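You operate a simulated robot arm through the tools that you are given. There is no shell and no other tool.

The job below is to be done with a simulated robot arm. You get a single attempt, and the scene is never put back.

## Task
Stop the shaker, unclamp the stack and tip the pan into the cup.
Fine: lid and sieve go on the grey mat, the pan back on its seat.

Only the result counts: the job must be done as asked and must still hold three seconds after the hand-in. Knocking over, shifting, dropping, spilling or breaking anything else fails it. Lids that push on must go on centred and level and be pressed home; caps that screw on are set level and turned clockwise until they are tight.

## Robot
A 7-joint arm with a two-finger gripper, hanging from a carriage that runs on a rail from [0.03, 2.521] to [-0.004, -0.359] (x, y) and turns from -7.295 to 4.712 rad about z. Base frame: it is fixed where the carriage stands at the start and does not move with it; the origin is on the floor, on the carriage's upright axis, x ahead of it, y to its left, z up; the surface under the hand at the start is at about z = 0.884. Readings come in m, rad, newtons and seconds.
With the tool pointing down near the work surface it reaches from about 0.1 to 0.48 m from the robot's upright axis, wherever it stands. Its first joint turns from -2.897 to 2.897 rad. Places, roughly: black seat of the shaker [0.3, -0.1, 0.9]; blue hood [0.3, 1.2, 0.9]; clamp knob [0.4, -0.2, 0.9]; grey mat [0.3, 0.1, 0.9]; grind dial [0.4, 0.8, 1]; heat dial [0.3, 1.7, 1]; shaker switch [0.4, -0.1, 0.9]; tapper lever [0.4, 0.4, 1]; yellow button [0.4, 1.2, 0.9]. Payload 1.37 kg.
The TCP is the grasp point between the finger pads, 0.016 m short of the fingertips. In the tool frame z runs along the fingers and y along their closing line. The gripper opens to 0.092 m; its body begins 0.074 m behind the TCP.
Orientation is told as [roll, pitch, yaw] about the base's x, y, z axes, in that order, counted from this pose: with the fingers straight down and closing along the base's y, the tool's x points along the base's -x, its y along +y and its z along -z.

## Interface
- The arm moves only by the tool servo_tool. Its argument "rows" is a list of rows, each a list of 7 numbers: the opening, from 0 (shut) to 1 (fully open), then the shift along the base's x, y, z in m, then the turn, a rotation vector about the base's x, y, z in rad. In form: [[gripper, tx, ty, tz, ax, ay, az], ...]. A call has 1 to 20 rows; each row shifts and turns the commanded pose from where the row before left it. Rows are played at 5 a second. More than 0.05 m and 0.15 rad between two rows, or a gripper value outside its range, and nothing of the call is played. Where a pose cannot be reached the arm comes as near as it can. A force on the tool above 40 N (or 10 N above the force at the start of the call, whichever is more), or a blocked arm, ends the call early, and 0.2 s more pass. Each finger travels about 0.0878 m/s and halts on what it meets, pressing with about 26 N; the grip force reading is that of the motor and also rises with nothing between the fingers. The clock runs only during rows and for 0.2 s after the last one: add rows that do not move to give the fingers time. The reply holds the time, the measured pose of the TCP, the force on the tool along the base axes, the opening and the grip force, in the units named above and with some noise, with the torque about the TCP (base axes, N m) and any sound that the robot's microphone picked up, and new pictures: "show" is both (left out), scene, wrist or none.
- Cameras (640 x 400 px; columns grow to the right, rows downward): "scene" is now at [0.2331, 0.0451, 1.7516]; the picture's right is [0.82, -0.58, 0.00], its down [-0.54, -0.76, -0.36] and it looks along [0.21, 0.30, -0.93] (base axes); focal length 247 px, centre (320, 200). "wrist" rides on the gripper at [0.071, 0.019, -0.111] in the tool frame; the picture's right is [-0.26, 0.97, 0.00], its down [-0.78, -0.21, -0.59] and it looks along [-0.57, -0.15, 0.81] (tool axes); focal length 280 px, centre (320, 200). There is no depth. A picture from a camera that has moved, and an enlarged one, comes with that camera's place and axes in the base frame and with its lens.
- lift_body(by): slides the trunk up (or, below 0, down) by that many m; the arm and the scene camera ride with it, the base frame stays. It gives what a move gives, with no picture.
- roll_base(legs): drives the robot by 1 to 6 legs, each [ahead, left, turn to the left] in m, m and rad, along the robot's own axes; the way and the turn of a leg run together, so that a leg with both is an arc; at most 1.5 m and 3.142 rad a leg. The arm and the cameras ride along, it lands a little off, and it stops where it bumps. It keeps to its track: a leg is cut to what the track allows. It gives what a move gives, and a new picture of the scene camera.
- pan_tilt(pan, tilt): turns the head with the scene camera to pan (to the left, within 2.705 rad either way) and tilt (down, from -0.506 to 1.204), counted from straight ahead of the robot. It gives what a move gives, and a new picture of the scene camera.
- inspect(camera, box): a new picture of the part [left, top, right, bottom] of that camera's present view, enlarged. It takes no simulated time.
- close_job(): hands the job in; it is judged then, once.

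Places have to be worked out from the pictures, the camera data and where the tool is seen. Open the gripper and draw the arm clear of the work before you hand the job in, unless the task says otherwise.

The tools are called after "Call:" as a command line: name --pt "numbers of a row" for each row, then --argument value for the rest, lists and objects as JSON in quotes. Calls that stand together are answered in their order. servo_tool: Moves the arm, as the interface text tells. Its arguments: {"type":"object","properties":{"rows":{"type":"array"},"show":{"type":"string","enum":["both","scene","wrist","none"]}},"required":["rows"]} The other tools are called the same way: lift_body (by) moves the trunk up or down; roll_base (legs) drives the base; pan_tilt (pan, tilt) turns the head that bears the scene camera; inspect (camera, box) takes an enlarged picture of a part of a camera's view; close_job () hands the job in.

At the start:

```text
t: 0.0
ee_pos: [0.2981, -0.0035, 0.9996]
orientation: [0.0, 0.0, 0.001]
force: [0.1, -0.5, -0.1]
ft_torque: [0.0, -0.01, 0.0]
width: 0.0918
grip_force: 0.0
trunk travel left (down, up): [-0.575, 0.085]
robot x, y, heading: [-0.0001, 0.001, -0.0]
head pan, tilt (commanded): [0.955, 1.201]
```

scene: 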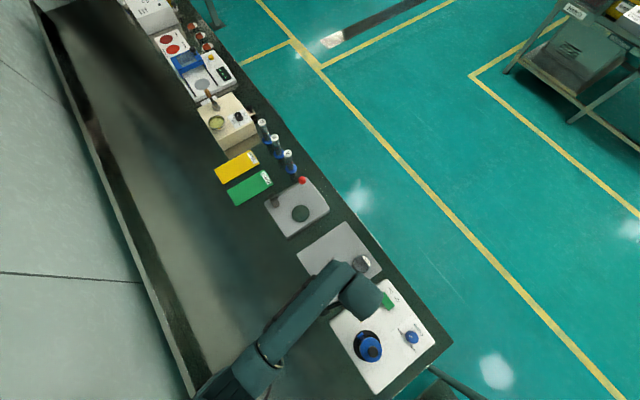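
wrist: 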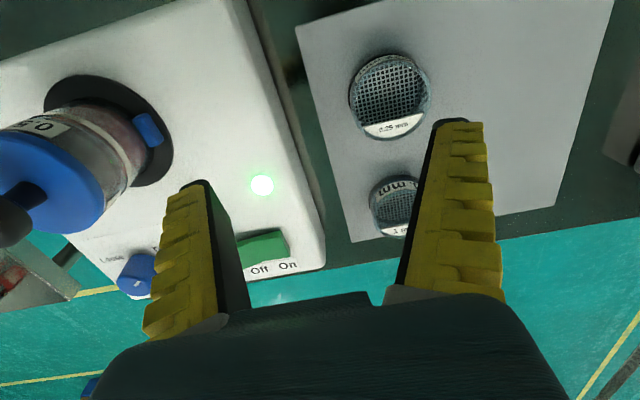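

I start by looking closer at the shaker and the mat in both cameras before moving anything.

Call:
inspect --camera "scene" --box '[280, 200, 460, 400]'

Call:
inspect --camera "wrist" --box '[0, 0, 330, 320]'

Call:
inspect --camera "scene" --box '[180, 80, 340, 240]'

```text
2.00 times, centred on (370, 300) of scene
camera zoom: at [0.2331, 0.0451, 1.7516], right [0.82, -0.58, 0.0], down [-0.54, -0.76, -0.36], along [0.21, 0.3, -0.93], focal length 494 px, centre (220, 0)
```

zoom: 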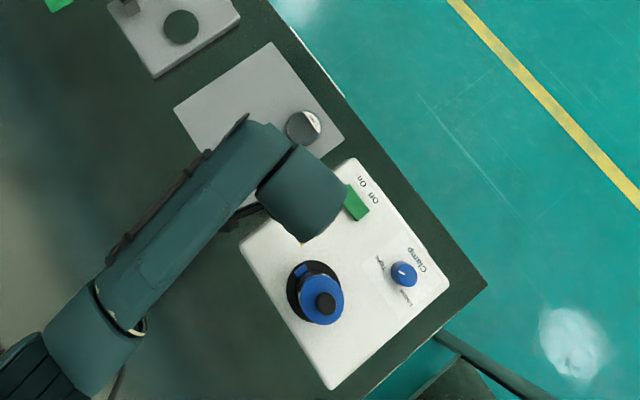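

```text
1.25 times, centred on (165, 160) of wrist
camera zoom: at [0.2284, 0.0158, 1.1103], right [0.26, 0.97, 0.0], down [0.78, -0.21, 0.59], along [0.57, -0.15, -0.81], focal length 350 px, centre (514, 250)
```

zoom: 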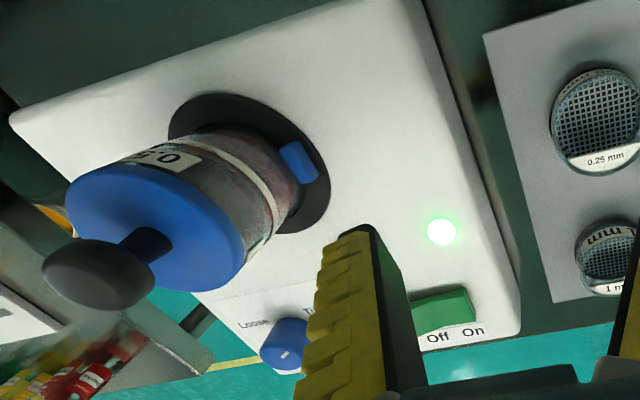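

```text
2.50 times, centred on (260, 160) of scene
camera zoom: at [0.2331, 0.0451, 1.7516], right [0.82, -0.58, 0.0], down [-0.54, -0.76, -0.36], along [0.21, 0.3, -0.93], focal length 618 px, centre (470, 300)
```

zoom: 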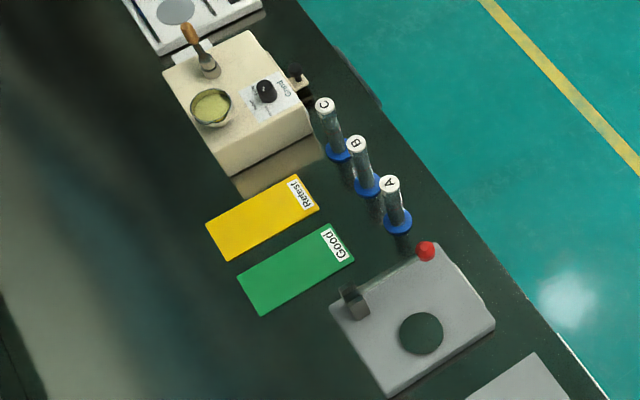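

The shaker has a blue-lidded stack with a clamp knob and a lit green lamp; the mat already carries two sieves. I don't yet see the cup, so I turn the head to look around.

Call:
pan_tilt --pan 0.0 --tilt 1.2

Call:
pan_tilt --pan 1.4 --tilt 0.8

Call:
pan_tilt --pan -1.0 --tilt 1.0

```text
t: 1.2
ee_pos: [0.2975, -0.0035, 0.9999]
orientation: [0.0, 0.0, 0.001]
force: [-0.6, 0.3, 0.2]
ft_torque: [-0.04, 0.02, 0.01]
width: 0.0919
grip_force: 0.0
trunk travel left (down, up): [-0.575, 0.085]
robot x, y, heading: [0.0009, -0.0021, -0.0]
head pan, tilt (commanded): [0.0, 1.201]
camera scene: at [0.2567, -0.0005, 1.7516], right [0.0, -1.0, 0.0], down [-0.93, 0.0, -0.36], along [0.36, 0.0, -0.93], focal length 247 px, centre (320, 200)
```

scene: 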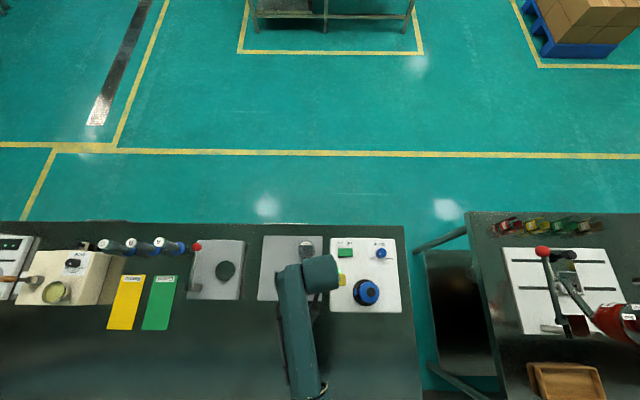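

```text
t: 2.8
ee_pos: [0.2994, -0.0034, 1.0004]
orientation: [0.0, 0.0, 0.0]
force: [0.5, -0.2, -0.8]
ft_torque: [0.01, 0.03, -0.01]
width: 0.0921
grip_force: 0.1
trunk travel left (down, up): [-0.575, 0.085]
robot x, y, heading: [0.0014, -0.0005, 0.002]
head pan, tilt (commanded): [1.4, 0.799]
camera scene: at [0.2146, 0.079, 1.7794], right [0.99, -0.17, 0.0], down [-0.12, -0.71, -0.7], along [0.12, 0.69, -0.72], focal length 247 px, centre (320, 200)
```

scene: 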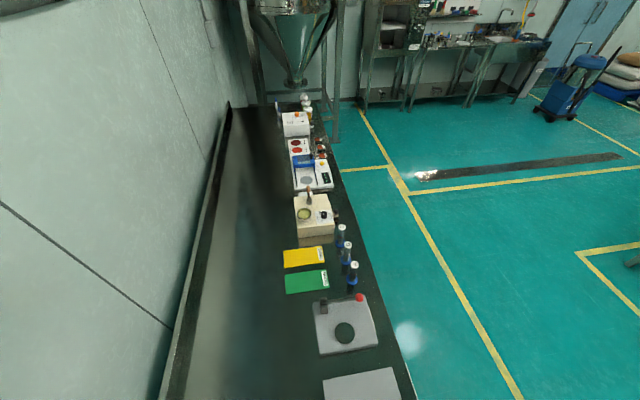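

```text
t: 5.0
ee_pos: [0.2993, -0.003, 1.0005]
orientation: [0.0, 0.0, -0.001]
force: [0.1, 0.4, 0.1]
ft_torque: [-0.04, 0.01, 0.0]
width: 0.0917
grip_force: 0.1
trunk travel left (down, up): [-0.575, 0.085]
robot x, y, heading: [-0.0019, 0.0039, 0.0]
head pan, tilt (commanded): [-1.0, 1.0]
camera scene: at [0.2385, -0.0591, 1.7642], right [-0.84, -0.54, 0.0], down [-0.46, 0.71, -0.54], along [0.29, -0.45, -0.84], focal length 247 px, centre (320, 200)
```

scene: 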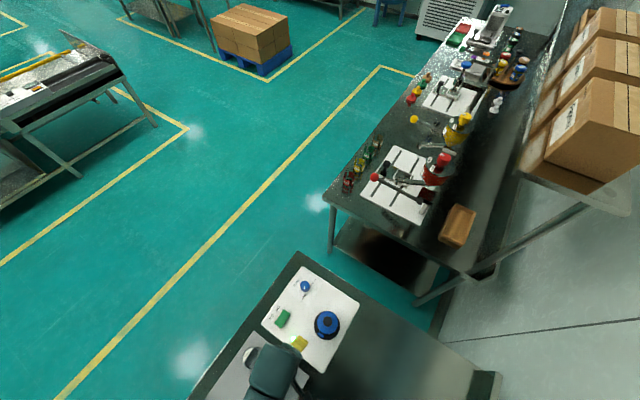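

The gripper hides part of the bench. I zoom in along the bench to find the cup.

Call:
pan_tilt --pan 1.4 --tilt 0.8

Call:
inspect --camera "scene" --box '[260, 80, 360, 160]'

Call:
inspect --camera "scene" --box '[260, 160, 380, 260]'

Call:
inspect --camera "scene" --box '[280, 260, 440, 400]'

```text
t: 7.2
ee_pos: [0.298, -0.0039, 1.0012]
orientation: [0.0, 0.0, 0.001]
force: [0.0, 0.6, -0.1]
ft_torque: [0.0, -0.02, -0.02]
width: 0.0919
grip_force: 0.1
trunk travel left (down, up): [-0.575, 0.085]
robot x, y, heading: [-0.0002, 0.0011, -0.002]
head pan, tilt (commanded): [1.4, 0.799]
camera scene: at [0.2146, 0.079, 1.7794], right [0.99, -0.17, 0.0], down [-0.12, -0.71, -0.7], along [0.12, 0.69, -0.72], focal length 247 px, centre (320, 200)
```

scene: 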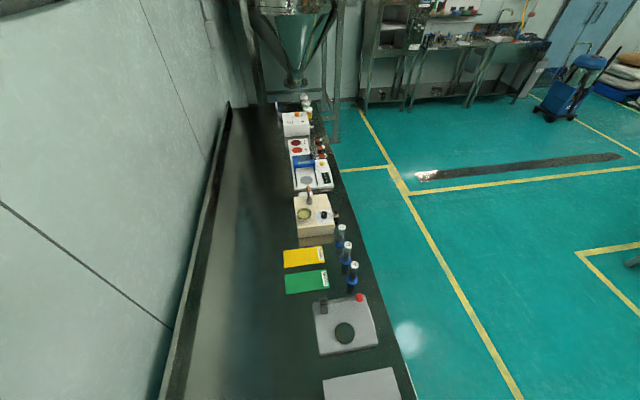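

```text
5.00 times, centred on (310, 120) of scene
camera zoom: at [0.2146, 0.079, 1.7794], right [0.99, -0.17, 0.0], down [-0.12, -0.71, -0.7], along [0.12, 0.69, -0.72], focal length 1236 px, centre (370, 600)
```

zoom: 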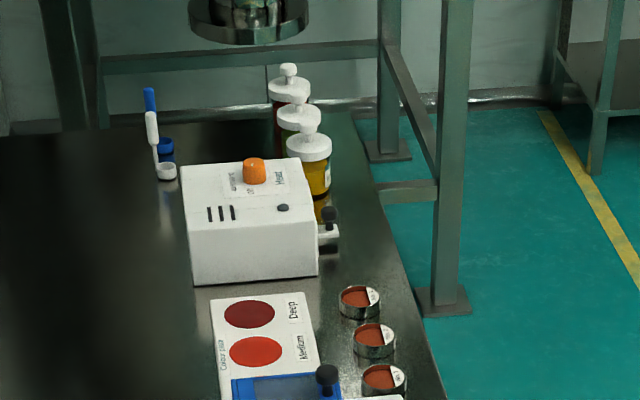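

```text
4.00 times, centred on (320, 210) of scene
camera zoom: at [0.2146, 0.079, 1.7794], right [0.99, -0.17, 0.0], down [-0.12, -0.71, -0.7], along [0.12, 0.69, -0.72], focal length 989 px, centre (320, 160)
```

zoom: 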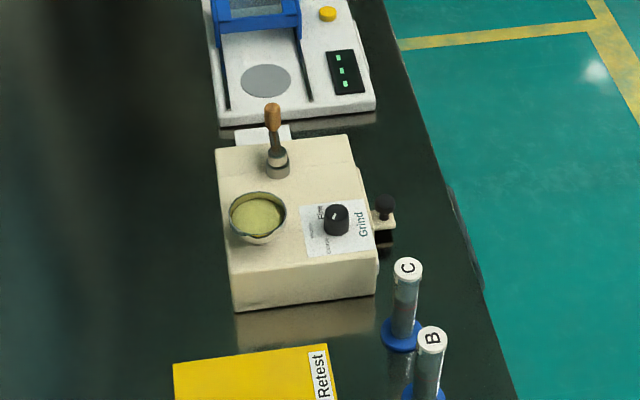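

```text
2.86 times, centred on (360, 330) of scene
camera zoom: at [0.2146, 0.079, 1.7794], right [0.99, -0.17, 0.0], down [-0.12, -0.71, -0.7], along [0.12, 0.69, -0.72], focal length 706 px, centre (206, -171)
```

zoom: 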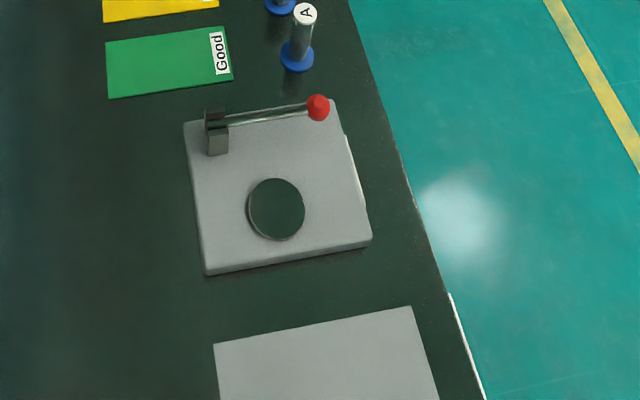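

No obvious cup so far except small dishes further on. I look behind and around the robot, including the side hidden by the arm.

Call:
pan_tilt --pan 2.6 --tilt 1.0

Call:
pan_tilt --pan -2.4 --tilt 1.0

Call:
pan_tilt --pan -0.4 --tilt 1.2

Call:
inspect --camera "scene" --box '[160, 180, 400, 400]'

```text
t: 8.6
ee_pos: [0.2989, -0.0043, 0.9998]
orientation: [0.001, 0.001, 0.0]
force: [-0.8, -0.1, -0.1]
ft_torque: [-0.02, 0.0, 0.02]
width: 0.0918
grip_force: 0.0
trunk travel left (down, up): [-0.575, 0.085]
robot x, y, heading: [-0.0038, -0.0018, 0.004]
head pan, tilt (commanded): [2.601, 1.0]
camera scene: at [0.1411, 0.0354, 1.7642], right [0.52, 0.86, 0.0], down [0.72, -0.43, -0.54], along [-0.46, 0.28, -0.84], focal length 247 px, centre (320, 200)
```

scene: 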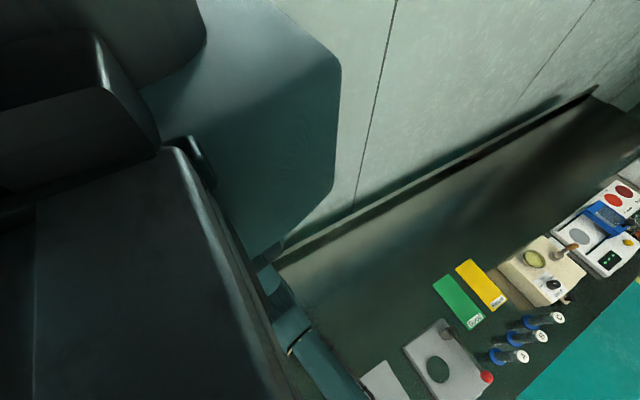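

```text
t: 12.5
ee_pos: [0.299, -0.0033, 0.9992]
orientation: [-0.001, 0.001, 0.0]
force: [0.0, -0.5, -1.3]
ft_torque: [0.02, 0.0, 0.01]
width: 0.092
grip_force: 0.0
trunk travel left (down, up): [-0.575, 0.085]
robot x, y, heading: [-0.0028, -0.0046, 0.0]
head pan, tilt (commanded): [-2.4, 1.0]
camera scene: at [0.1495, -0.0476, 1.7642], right [-0.68, 0.74, 0.0], down [0.62, 0.57, -0.54], along [-0.4, -0.37, -0.84], focal length 247 px, centre (320, 200)
```

scene: 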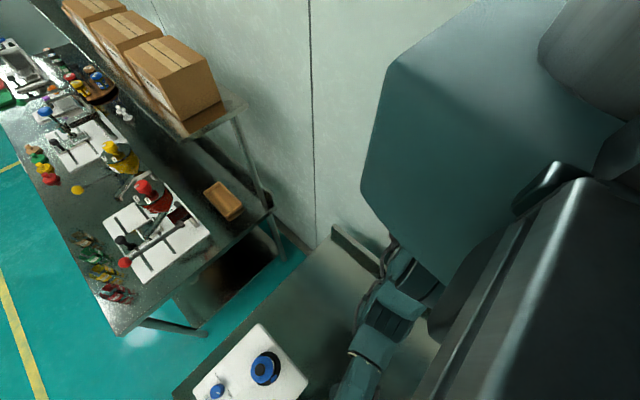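

```text
t: 14.4
ee_pos: [0.298, -0.0046, 1.0001]
orientation: [0.0, 0.0, 0.001]
force: [-0.4, 0.9, 0.3]
ft_torque: [0.01, 0.02, -0.03]
width: 0.0919
grip_force: 0.0
trunk travel left (down, up): [-0.575, 0.085]
robot x, y, heading: [0.0011, -0.0002, -0.002]
head pan, tilt (commanded): [-0.4, 1.201]
camera scene: at [0.2523, -0.0223, 1.7516], right [-0.39, -0.92, 0.0], down [-0.86, 0.36, -0.36], along [0.33, -0.14, -0.93], focal length 247 px, centre (320, 200)
```

scene: 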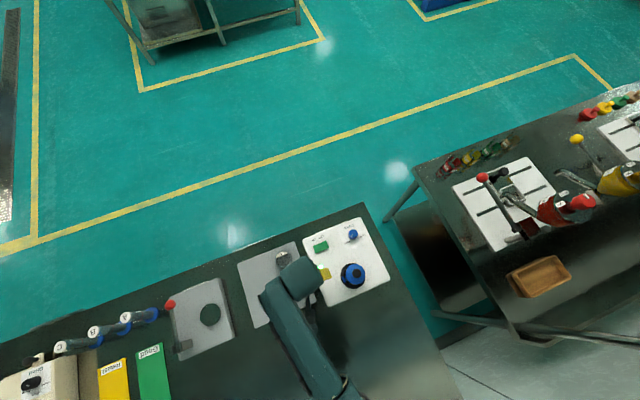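

```text
1.82 times, centred on (280, 290) of scene
camera zoom: at [0.2523, -0.0223, 1.7516], right [-0.39, -0.92, 0.0], down [-0.86, 0.36, -0.36], along [0.33, -0.14, -0.93], focal length 450 px, centre (393, 36)
```

zoom: 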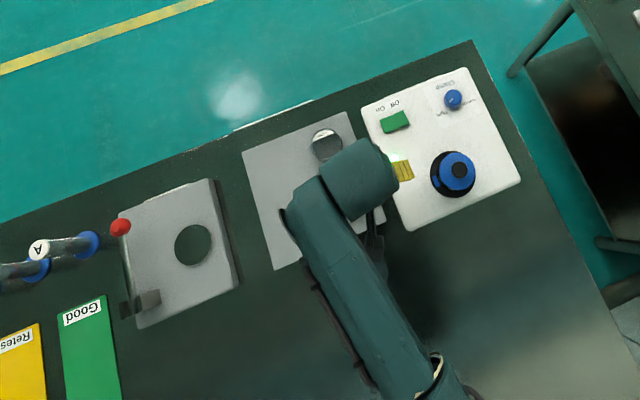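

The arm hides part of the mat and the bench near the robot; I raise the tool and swing it to the left to uncover that region.

Call:
servo_tool --pt "1 0 0 0.05 0 0 0" --pt "1 0 0 0.05 0 0 0" --pt "1 0 0.05 0.03 0 0 0" --pt "1 0 0.05 0 0 0 0" --pt "1 -0.02 0.05 0 0 0 0" --pt "1 -0.03 0.05 0 0 0 0" --pt "1 -0.03 0.05 0 0 0 0" --pt "1 -0.03 0.05 0 0 0 0" --show "both"

Call:
pan_tilt --pan -0.2 --tilt 1.2

Call:
inspect --camera "scene" --box '[200, 200, 440, 400]'

```text
refused: row 3 steps farther than a row can; nothing moved
```

```text
t: 15.2
ee_pos: [0.2984, -0.0041, 0.9988]
orientation: [0.0, -0.001, 0.0]
force: [-0.2, -1.0, -1.0]
ft_torque: [0.0, 0.01, 0.01]
width: 0.092
grip_force: 0.0
trunk travel left (down, up): [-0.575, 0.085]
robot x, y, heading: [0.0019, -0.0012, 0.003]
head pan, tilt (commanded): [-0.201, 1.201]
camera scene: at [0.2556, -0.0117, 1.7516], right [-0.2, -0.98, 0.0], down [-0.91, 0.19, -0.36], along [0.35, -0.07, -0.93], focal length 247 px, centre (320, 200)
```

scene: 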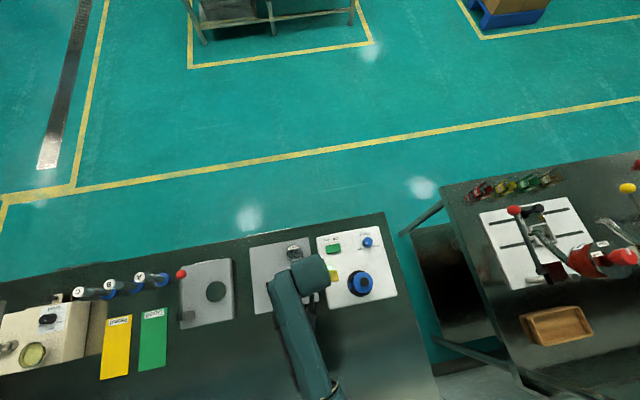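

```text
2.00 times, centred on (320, 300) of scene
camera zoom: at [0.2556, -0.0117, 1.7516], right [-0.2, -0.98, 0.0], down [-0.91, 0.19, -0.36], along [0.35, -0.07, -0.93], focal length 494 px, centre (320, 0)
```

zoom: 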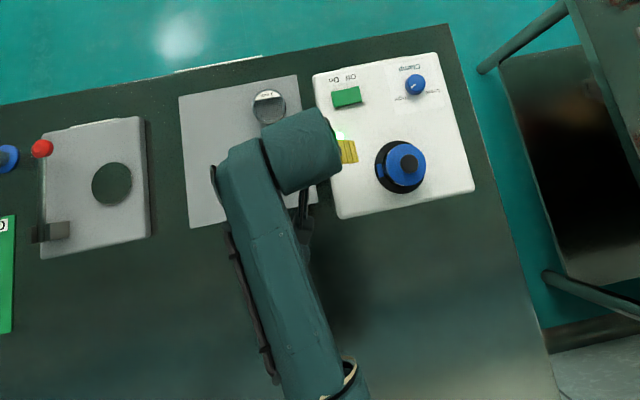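

The row limit counts the full step length, so I keep each one under 0.05 m and swing the raised tool left again.

Call:
servo_tool --pt "1 0 0 0.045 0 0 0" --pt "1 0 0 0.045 0 0 0" --pt "1 0 0.03 0.03 0 0 0" --pt "1 0 0.045 0 0 0 0" --pt "1 0 0.045 0 0 0 0" --pt "1 -0.02 0.04 0 0 0 0" --pt "1 -0.02 0.04 0 0 0 0" --pt "1 -0.03 0.035 0 0 0 0" --pt "1 -0.03 0.035 0 0 0 0" --pt "1 0 0 0 0 0 0" --show "both"

Call:
inspect --camera "scene" --box '[200, 200, 440, 400]'

```text
t: 17.4
ee_pos: [0.2006, 0.2695, 1.1188]
orientation: [0.001, 0.001, 0.0]
force: [0.6, 0.5, 0.1]
ft_torque: [0.02, 0.0, -0.02]
width: 0.0919
grip_force: 0.1
trunk travel left (down, up): [-0.575, 0.085]
robot x, y, heading: [0.0027, -0.002, 0.003]
head pan, tilt (commanded): [-0.201, 1.201]
camera scene: at [0.2556, -0.0116, 1.7516], right [-0.2, -0.98, 0.0], down [-0.91, 0.19, -0.36], along [0.36, -0.07, -0.93], focal length 247 px, centre (320, 200)
camera wrist: at [0.1301, 0.2889, 1.2294], right [0.26, 0.96, 0.0], down [0.78, -0.21, 0.59], along [0.57, -0.15, -0.81], focal length 280 px, centre (320, 200)
```

scene: 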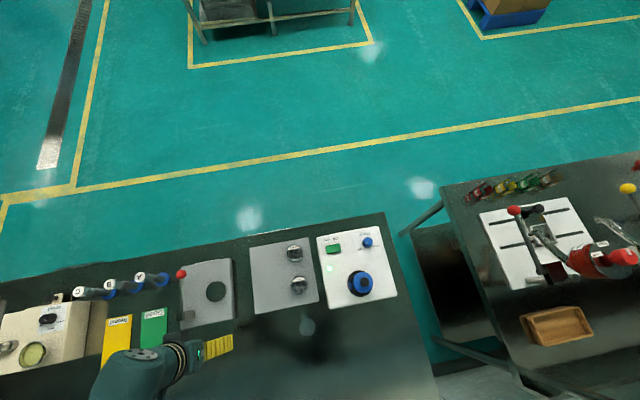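
wrist: 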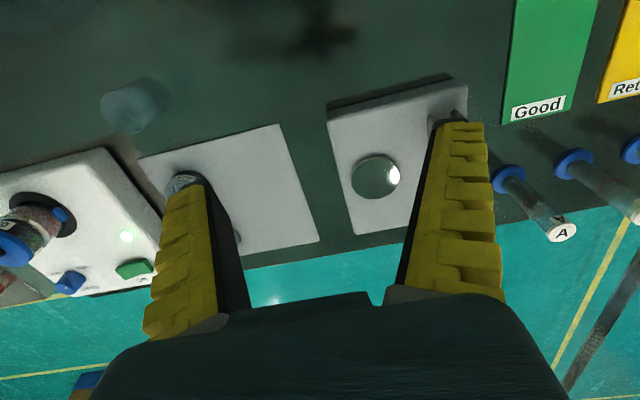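

```text
2.00 times, centred on (320, 300) of scene
camera zoom: at [0.2556, -0.0116, 1.7516], right [-0.2, -0.98, 0.0], down [-0.91, 0.19, -0.36], along [0.36, -0.07, -0.93], focal length 494 px, centre (320, 0)
```

zoom: 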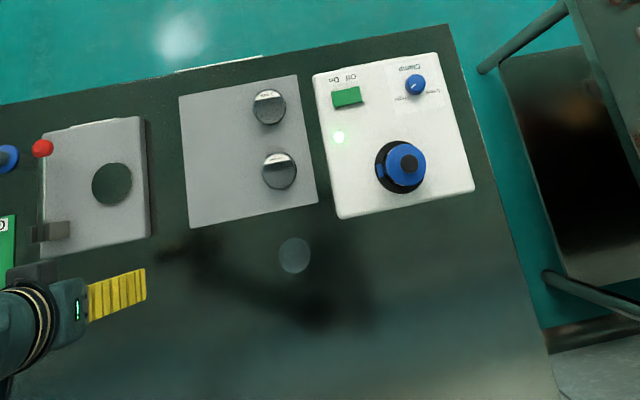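

A translucent cup shows on the bench near (0.18, 0.05). I enlarge it and the stack in the wrist view.

Call:
inspect --camera "wrist" --box '[80, 60, 200, 140]'

Call:
inspect --camera "scene" --box '[260, 230, 400, 340]'

Call:
inspect --camera "wrist" --box '[0, 140, 220, 300]'

```text
5.00 times, centred on (140, 100) of wrist
camera zoom: at [0.1301, 0.2889, 1.2294], right [0.26, 0.96, 0.0], down [0.78, -0.21, 0.59], along [0.57, -0.15, -0.81], focal length 1402 px, centre (1220, 700)
```

zoom: 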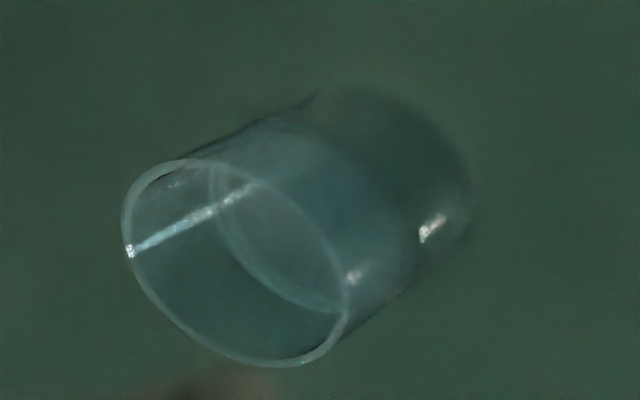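

```text
3.64 times, centred on (330, 285) of scene
camera zoom: at [0.2556, -0.0116, 1.7516], right [-0.2, -0.98, 0.0], down [-0.91, 0.19, -0.36], along [0.36, -0.07, -0.93], focal length 899 px, centre (284, -109)
```

zoom: 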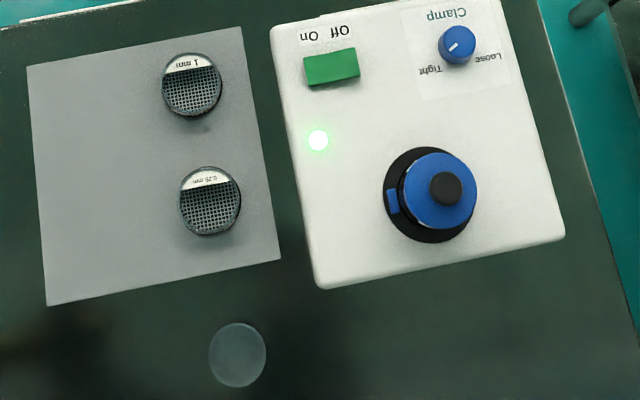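

```text
2.50 times, centred on (110, 220) of wrist
camera zoom: at [0.1301, 0.2889, 1.2294], right [0.26, 0.96, 0.0], down [0.78, -0.21, 0.59], along [0.57, -0.15, -0.81], focal length 701 px, centre (845, 150)
```

zoom: 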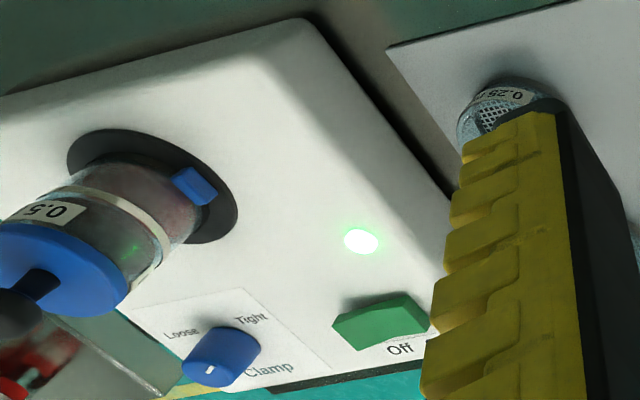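

The stack sits at about (0.27, -0.14), the cup at about (0.175, 0.055) and it is clear and empty. I move the wrist camera over the shaker to see switch, knob and stack closely.

Call:
servo_tool --pt "1 0.01 -0.04 0.01 0 0 0" --pt "1 0.01 -0.04 0.01 0 0 0" --pt "1 0.01 -0.045 0.01 0 0 0" --pt "1 0.01 -0.045 0 0 0 0" --pt "1 0.01 -0.045 0 0 0 0" --pt "1 0 -0.045 0 0 0 0" --pt "1 0 -0.045 0 0 0 0" --pt "1 0 -0.045 0 0 0 0" --pt "1 0 -0.02 0 0 0 0" --pt "1 0 0 0 0 0 0" --show "wrist"

Call:
inspect --camera "wrist" --box '[200, 20, 420, 160]'

Call:
inspect --camera "wrist" --box '[220, 140, 420, 300]'

```text
t: 19.6
ee_pos: [0.2486, -0.1021, 1.1519]
orientation: [0.001, -0.001, 0.001]
force: [-0.2, 0.0, -0.1]
ft_torque: [0.01, 0.04, 0.0]
width: 0.0919
grip_force: 0.0
trunk travel left (down, up): [-0.575, 0.085]
robot x, y, heading: [0.0004, 0.0004, -0.007]
head pan, tilt (commanded): [-0.201, 1.201]
camera wrist: at [0.1784, -0.0826, 1.2626], right [0.26, 0.97, 0.0], down [0.78, -0.21, 0.59], along [0.57, -0.15, -0.81], focal length 280 px, centre (320, 200)
```

wrist: 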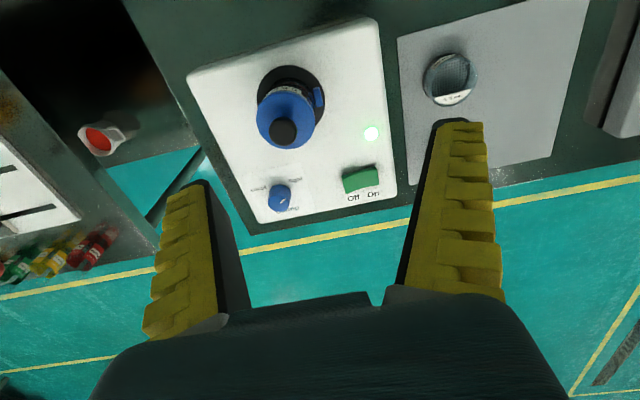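

```text
2.86 times, centred on (310, 90) of wrist
camera zoom: at [0.1784, -0.0826, 1.2626], right [0.26, 0.97, 0.0], down [0.78, -0.21, 0.59], along [0.57, -0.15, -0.81], focal length 801 px, centre (349, 514)
```

zoom: 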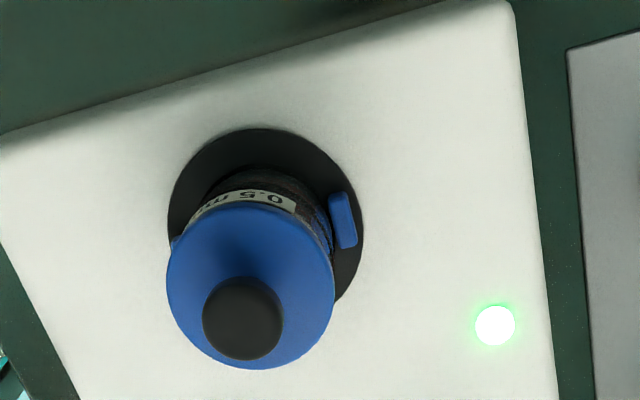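

```text
2.50 times, centred on (320, 220) of wrist
camera zoom: at [0.1784, -0.0826, 1.2626], right [0.26, 0.97, 0.0], down [0.78, -0.21, 0.59], along [0.57, -0.15, -0.81], focal length 701 px, centre (320, 150)
```

zoom: 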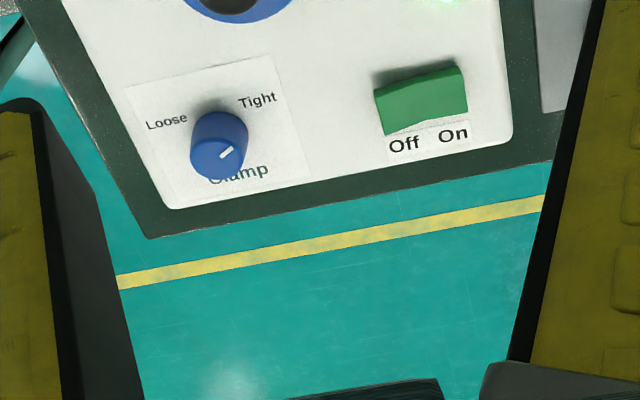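

Triangulating both views: rocker switch at about (0.389, -0.083, 0.935) with the raised "Off" half toward -y, knob at about (0.385, -0.196, top 0.955), stack axis at about (0.267, -0.142) with its handle near z 1.015. I close the fingers and go above the Off half of the switch.

Call:
servo_tool --pt "0 0.04 0 0 0 0 0" --pt "0 0.04 0 0 0 0 0" --pt "0 0.04 0 0 0 0 0" --pt "0 0.02 0.005 -0.02 0 0 0" --pt "0 0 0 -0.04 0 0 0" --pt "0 0 0 -0.04 0 0 0" --pt "0 0 0 -0.04 0 0 0" --pt "0 0 0 -0.03 0 0 0" --pt "0 0 0 0 0 0 0" --show "both"

Call:
inspect --camera "scene" --box '[300, 210, 420, 320]'

Call:
inspect --camera "wrist" --box '[200, 150, 420, 300]'

```text
t: 21.6
ee_pos: [0.388, -0.0981, 0.9798]
orientation: [0.0, 0.0, 0.001]
force: [0.4, 1.2, -0.1]
ft_torque: [0.0, 0.0, 0.03]
width: 0.0002
grip_force: 25.8
trunk travel left (down, up): [-0.575, 0.085]
robot x, y, heading: [0.0007, 0.0011, -0.003]
head pan, tilt (commanded): [-0.201, 1.201]
camera scene: at [0.2556, -0.0116, 1.7516], right [-0.2, -0.98, 0.0], down [-0.91, 0.19, -0.36], along [0.36, -0.07, -0.93], focal length 247 px, centre (320, 200)
camera wrist: at [0.3178, -0.0776, 1.0893], right [0.26, 0.96, 0.0], down [0.78, -0.21, 0.59], along [0.57, -0.15, -0.81], focal length 280 px, centre (320, 200)
```

scene: 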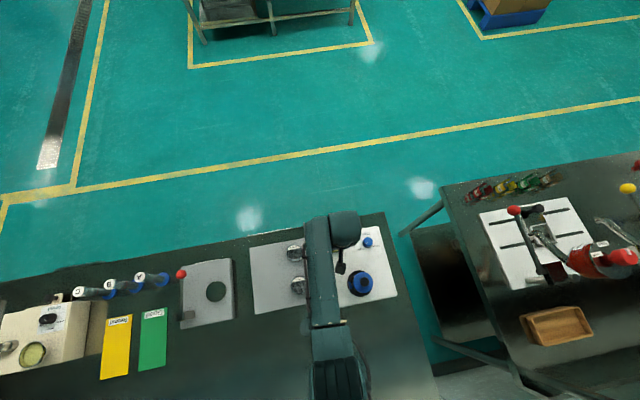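
wrist: 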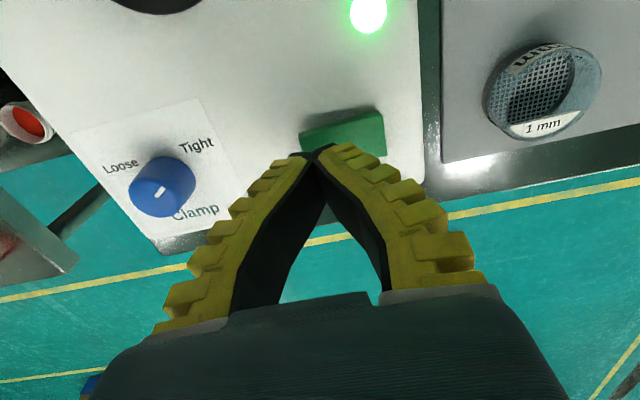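

```text
3.64 times, centred on (360, 265) of scene
camera zoom: at [0.2556, -0.0116, 1.7516], right [-0.2, -0.98, 0.0], down [-0.91, 0.19, -0.36], along [0.36, -0.07, -0.93], focal length 899 px, centre (174, -36)
```

zoom: 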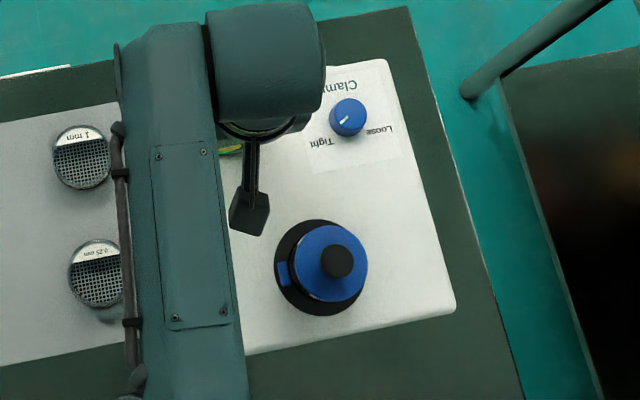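

```text
2.67 times, centred on (310, 225) of wrist
camera zoom: at [0.3178, -0.0776, 1.0893], right [0.26, 0.96, 0.0], down [0.78, -0.21, 0.59], along [0.57, -0.15, -0.81], focal length 748 px, centre (347, 133)
```

zoom: 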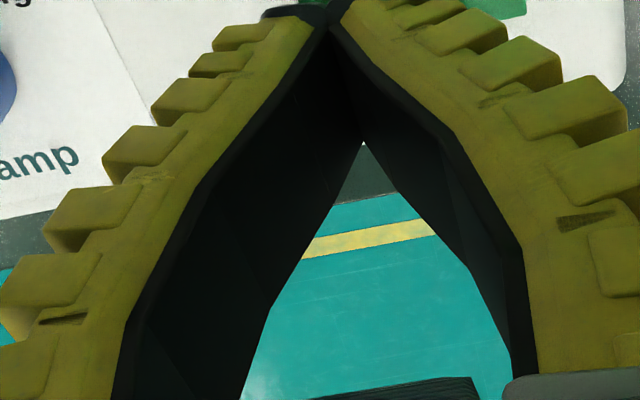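

The fingertips are above the Off half (rocker spans y from -0.107 to -0.058). I press down gently and watch force, sound and lamp.

Call:
servo_tool --pt "0 0.001 0.001 -0.01 0 0 0" --pt "0 0 0 -0.007 0 0 0" --pt "0 0 0 -0.004 0 0 0" --pt "0 0 0 -0.004 0 0 0" --pt "0 0 0 -0.003 0 0 0" --pt "0 0 0 0 0 0 0" --show "wrist"

```text
t: 23.0
ee_pos: [0.3904, -0.0986, 0.9531]
orientation: [0.001, -0.005, 0.001]
force: [-3.9, 1.4, 17.9]
ft_torque: [0.12, 0.03, 0.08]
width: 0.0
grip_force: 25.9
trunk travel left (down, up): [-0.575, 0.085]
robot x, y, heading: [-0.0006, -0.0018, 0.003]
head pan, tilt (commanded): [-0.201, 1.201]
camera wrist: at [0.3201, -0.0789, 1.0637], right [0.26, 0.97, 0.0], down [0.78, -0.21, 0.59], along [0.57, -0.15, -0.81], focal length 280 px, centre (320, 200)
```

wrist: 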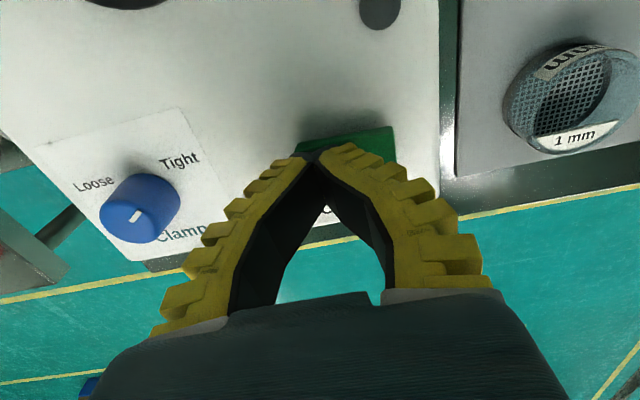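

The lamp is out: the shaker is stopped. I lift off and move above the clamp knob with open fingers to see its pointer.

Call:
servo_tool --pt "0 0 0 0.03 0 0 0" --pt "0 0 -0.02 0.04 0 0 0" --pt "0.8 0 -0.04 0.02 0 0 0" --pt "0.8 -0.003 -0.038 0 0 0 0" --pt "0.8 0 0 0 0 0 0" --show "wrist"

Call:
inspect --camera "wrist" --box '[240, 60, 420, 180]'

Call:
inspect --camera "scene" --box '[310, 220, 400, 280]'

```text
t: 24.2
ee_pos: [0.3869, -0.1947, 1.0421]
orientation: [-0.001, -0.001, 0.0]
force: [0.6, 0.1, -0.9]
ft_torque: [0.03, -0.01, 0.02]
width: 0.0756
grip_force: 1.3
trunk travel left (down, up): [-0.575, 0.085]
robot x, y, heading: [0.0023, -0.0004, 0.003]
head pan, tilt (commanded): [-0.201, 1.201]
camera wrist: at [0.3167, -0.1751, 1.1517], right [0.26, 0.97, 0.0], down [0.78, -0.21, 0.59], along [0.57, -0.15, -0.81], focal length 280 px, centre (320, 200)
```

wrist: 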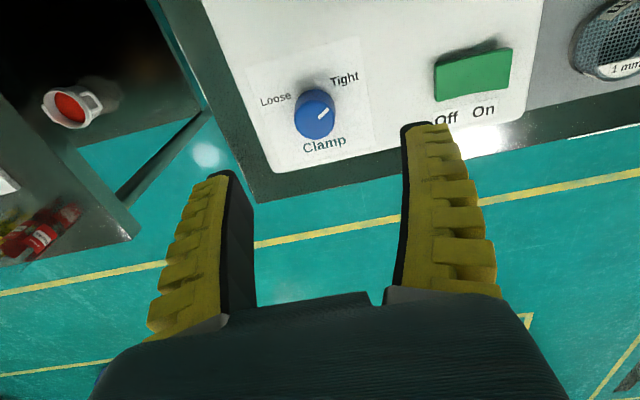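

```text
3.33 times, centred on (330, 120) of wrist
camera zoom: at [0.3167, -0.1751, 1.1517], right [0.26, 0.97, 0.0], down [0.78, -0.21, 0.59], along [0.57, -0.15, -0.81], focal length 935 px, centre (287, 467)
```

zoom: 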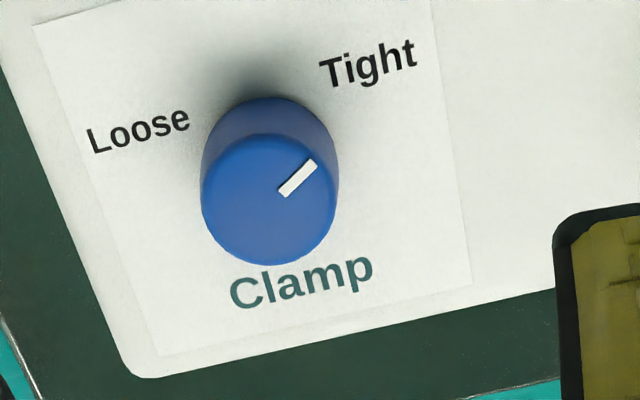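

```text
6.67 times, centred on (355, 250) of scene
camera zoom: at [0.2556, -0.0117, 1.7517], right [-0.2, -0.98, 0.0], down [-0.91, 0.19, -0.36], along [0.36, -0.07, -0.93], focal length 1648 px, centre (87, -133)
```

zoom: 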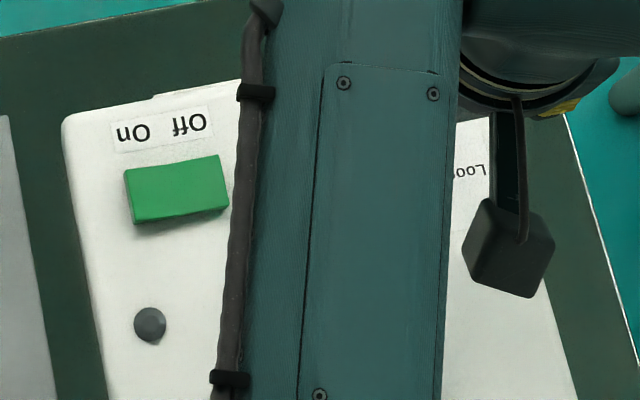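

The pointer is at Tight, about 60° to one side; Loose is about 120° counter-clockwise. I pre-turn the hand by -1.4 rad above the knob at (0.386, -0.197) and lower the open fingers around it.

Call:
servo_tool --pt "0.8 -0.001 -0.003 0 0 0 -0.14" --pt "0.8 0 0 0 0 0 -0.14" --pt "0.8 0 0 0 0 0 -0.14" --pt "0.8 0 0 0 0 0 -0.14" --pt "0.8 0 0 0 0 0 -0.14" --pt "0.8 0 0 0 0 0 -0.14" --pt "0.8 0 0 0 0 0 -0.14" --pt "0.8 0 0 0 0 0 -0.14" --pt "0.8 0 0 0 0 0 -0.14" --pt "0.8 0 0 0 0 0 -0.14" --pt "0.8 0 0 -0.03 0 0 0" --pt "0.8 0 0 -0.02 0 0 0" --pt "0.8 0 0 0 0 0 0" --show "both"

Call:
inspect --camera "wrist" --box '[200, 60, 440, 220]'

```text
t: 27.0
ee_pos: [0.3881, -0.1989, 0.9939]
orientation: [-0.002, 0.0, -1.4]
force: [0.0, 0.1, -0.4]
ft_torque: [0.03, 0.04, 0.03]
width: 0.0755
grip_force: 1.8
trunk travel left (down, up): [-0.575, 0.085]
robot x, y, heading: [0.0001, 0.0018, -0.001]
head pan, tilt (commanded): [-0.201, 1.201]
camera scene: at [0.2556, -0.0116, 1.7516], right [-0.2, -0.98, 0.0], down [-0.91, 0.19, -0.36], along [0.36, -0.07, -0.93], focal length 247 px, centre (320, 200)
camera wrist: at [0.3948, -0.1261, 1.1031], right [1.0, -0.09, 0.0], down [-0.08, -0.8, 0.59], along [-0.06, -0.59, -0.81], focal length 280 px, centre (320, 200)
```

scene: 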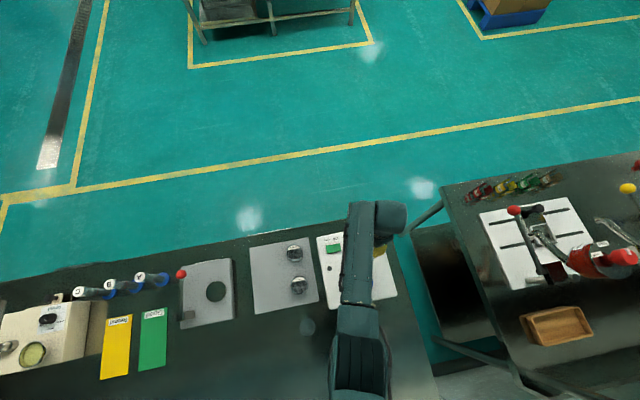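
wrist: 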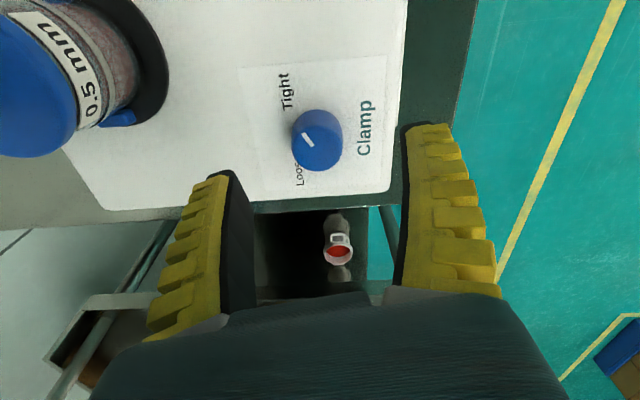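

```text
2.50 times, centred on (320, 140) of wrist
camera zoom: at [0.3948, -0.1261, 1.1031], right [1.0, -0.09, 0.0], down [-0.08, -0.8, 0.59], along [-0.06, -0.59, -0.81], focal length 701 px, centre (320, 350)
```

zoom: 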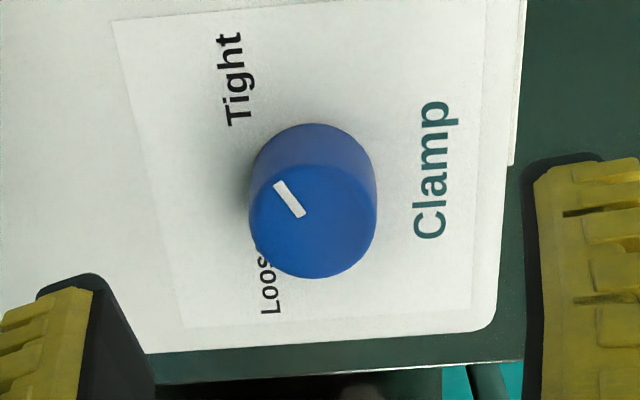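

The knob's axis is at about (0.387, -0.197), within 2 mm of the tool axis. I lower to z 0.956, and close on the knob.

Call:
servo_tool --pt "0.8 -0.001 0.0015 -0.02 0 0 0" --pt "0.8 0 0 -0.018 0 0 0" --pt "0.8 0 0 0 0 0 0" --pt "0.3 0 0 0 0 0 0" --pt "0 0 0 0 0 0 0" --pt "0 0 0 0 0 0 0" --show "wrist"

```text
t: 28.4
ee_pos: [0.3858, -0.1994, 0.954]
orientation: [-0.002, -0.001, -1.4]
force: [-3.7, 0.9, 4.5]
ft_torque: [0.22, 0.09, 0.07]
width: 0.0242
grip_force: 27.4
trunk travel left (down, up): [-0.575, 0.085]
robot x, y, heading: [0.0005, 0.0026, 0.001]
head pan, tilt (commanded): [-0.201, 1.201]
camera wrist: at [0.3934, -0.1253, 1.065], right [1.0, -0.09, 0.0], down [-0.08, -0.8, 0.59], along [-0.06, -0.59, -0.81], focal length 280 px, centre (320, 200)
```

wrist: 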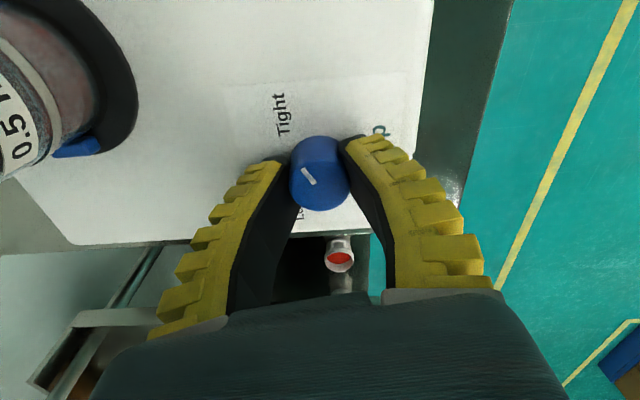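

The fingers hold the knob (width 0.024). I turn it counter-clockwise in a first stage and check that it follows.

Call:
servo_tool --pt "0 0 0 0 0 0 0.12" --pt "0 0 0 0 0 0 0.12" --pt "0 0 0 0 0 0 0.12" --pt "0 0 0 0 0 0 0.12" --pt "0 0 0 0 0 0 0.12" --pt "0 0 0 0 0 0 0" --show "wrist"

Call:
inspect --camera "wrist" --box '[220, 80, 420, 220]'

```text
t: 29.8
ee_pos: [0.3861, -0.1987, 0.9551]
orientation: [-0.001, -0.005, -0.798]
force: [-0.9, -3.0, 9.5]
ft_torque: [-0.03, 0.05, 0.04]
width: 0.0238
grip_force: 27.9
trunk travel left (down, up): [-0.575, 0.085]
robot x, y, heading: [0.0013, -0.0006, 0.004]
head pan, tilt (commanded): [-0.201, 1.201]
camera wrist: at [0.3504, -0.1338, 1.0647], right [0.87, 0.49, 0.0], down [0.39, -0.7, 0.59], along [0.29, -0.52, -0.81], focal length 280 px, centre (320, 200)
```

wrist: 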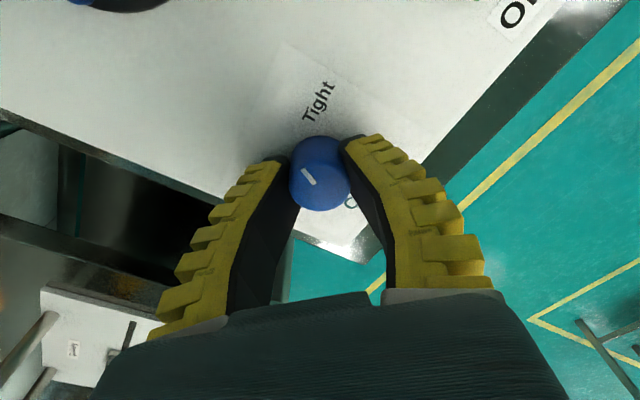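

```text
2.86 times, centred on (320, 150) of wrist
camera zoom: at [0.3504, -0.1338, 1.0647], right [0.87, 0.49, 0.0], down [0.39, -0.7, 0.59], along [0.29, -0.52, -0.81], focal length 801 px, centre (320, 343)
```

zoom: 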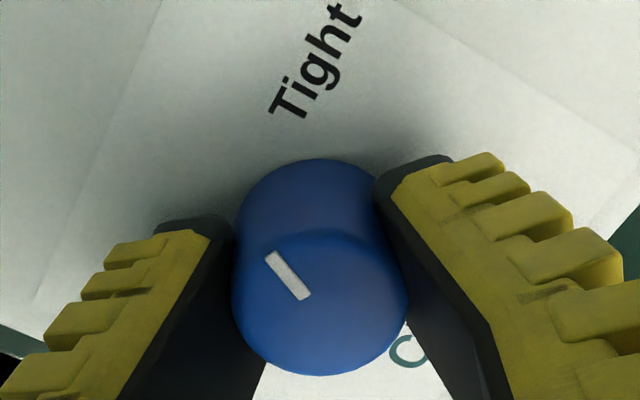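

The knob turns with the hand (pointer unchanged relative to the fingers). I continue the turn toward Loose.

Call:
servo_tool --pt "0 0 0 0 0 0 0.13" --pt "0 0 0 0 0 0 0.13" --pt "0 0 0 0 0 0 0.13" --pt "0 0 0 0 0 0 0.13" --pt "0 0 0 0 0 0 0.13" --pt "0 0 0 0 0 0 0.13" --pt "0 0 0 0 0 0 0.13" --pt "0 0 0 0 0 0 0.13" --pt "0 0 0 0 0 0 0.13" --pt "0 0 0 0 0 0 0.13" --pt "0 0 0 0 0 0 0" --show "both"

Call:
inspect --camera "wrist" --box '[220, 80, 420, 220]'

Call:
inspect --camera "scene" --box '[310, 220, 420, 310]'

```text
t: 32.2
ee_pos: [0.3851, -0.198, 0.9534]
orientation: [-0.001, 0.0, 0.502]
force: [-6.7, -1.5, 23.8]
ft_torque: [-0.03, 0.0, -0.02]
width: 0.0232
grip_force: 28.1
trunk travel left (down, up): [-0.575, 0.085]
robot x, y, heading: [-0.0014, 0.0018, 0.003]
head pan, tilt (commanded): [-0.201, 1.201]
camera scene: at [0.2557, -0.012, 1.7519], right [-0.2, -0.98, 0.0], down [-0.91, 0.19, -0.36], along [0.36, -0.07, -0.93], focal length 247 px, centre (320, 200)
camera wrist: at [0.3149, -0.2151, 1.0646], right [-0.24, 0.97, 0.0], down [0.78, 0.19, 0.59], along [0.57, 0.14, -0.81], focal length 280 px, centre (320, 200)
```

scene: 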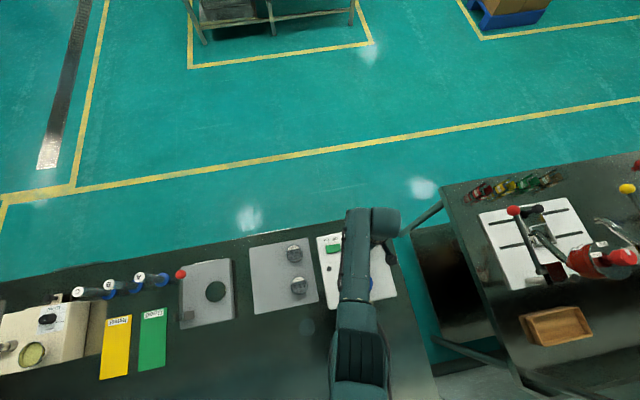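
wrist: 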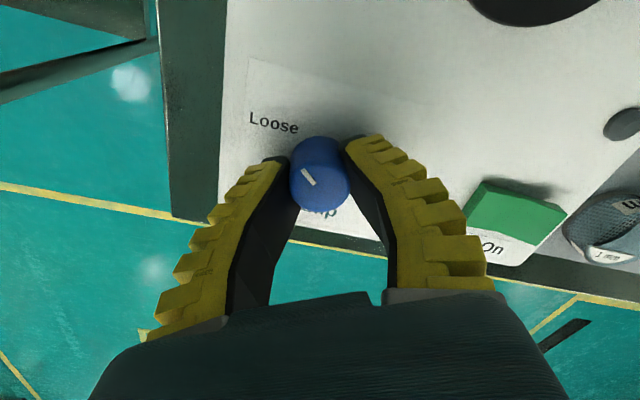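

```text
2.86 times, centred on (320, 150) of wrist
camera zoom: at [0.3149, -0.2151, 1.0646], right [-0.24, 0.97, 0.0], down [0.78, 0.19, 0.59], along [0.57, 0.14, -0.81], focal length 801 px, centre (320, 343)
```

zoom: 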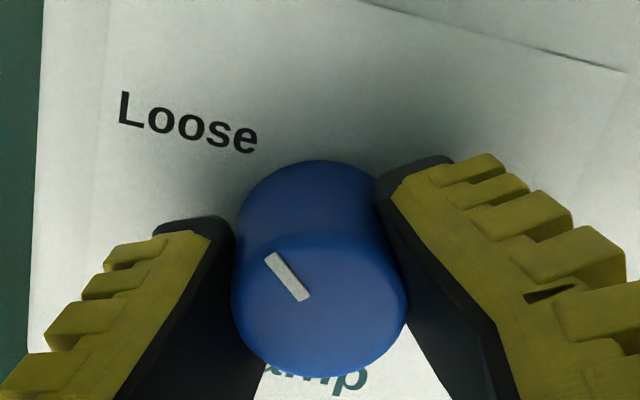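

```text
4.44 times, centred on (365, 265) of scene
camera zoom: at [0.2557, -0.012, 1.7519], right [-0.2, -0.98, 0.0], down [-0.91, 0.19, -0.36], along [0.36, -0.07, -0.93], focal length 1099 px, centre (120, -89)
```

zoom: 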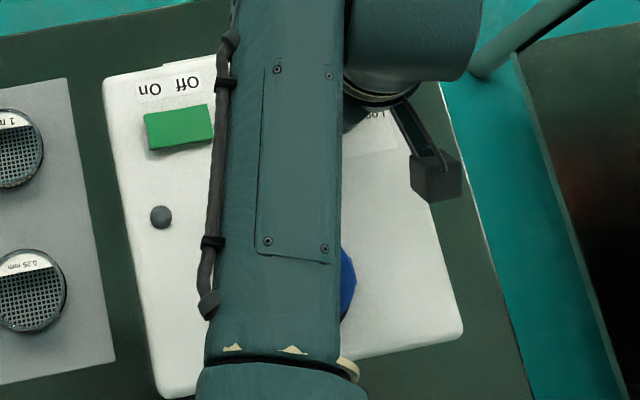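

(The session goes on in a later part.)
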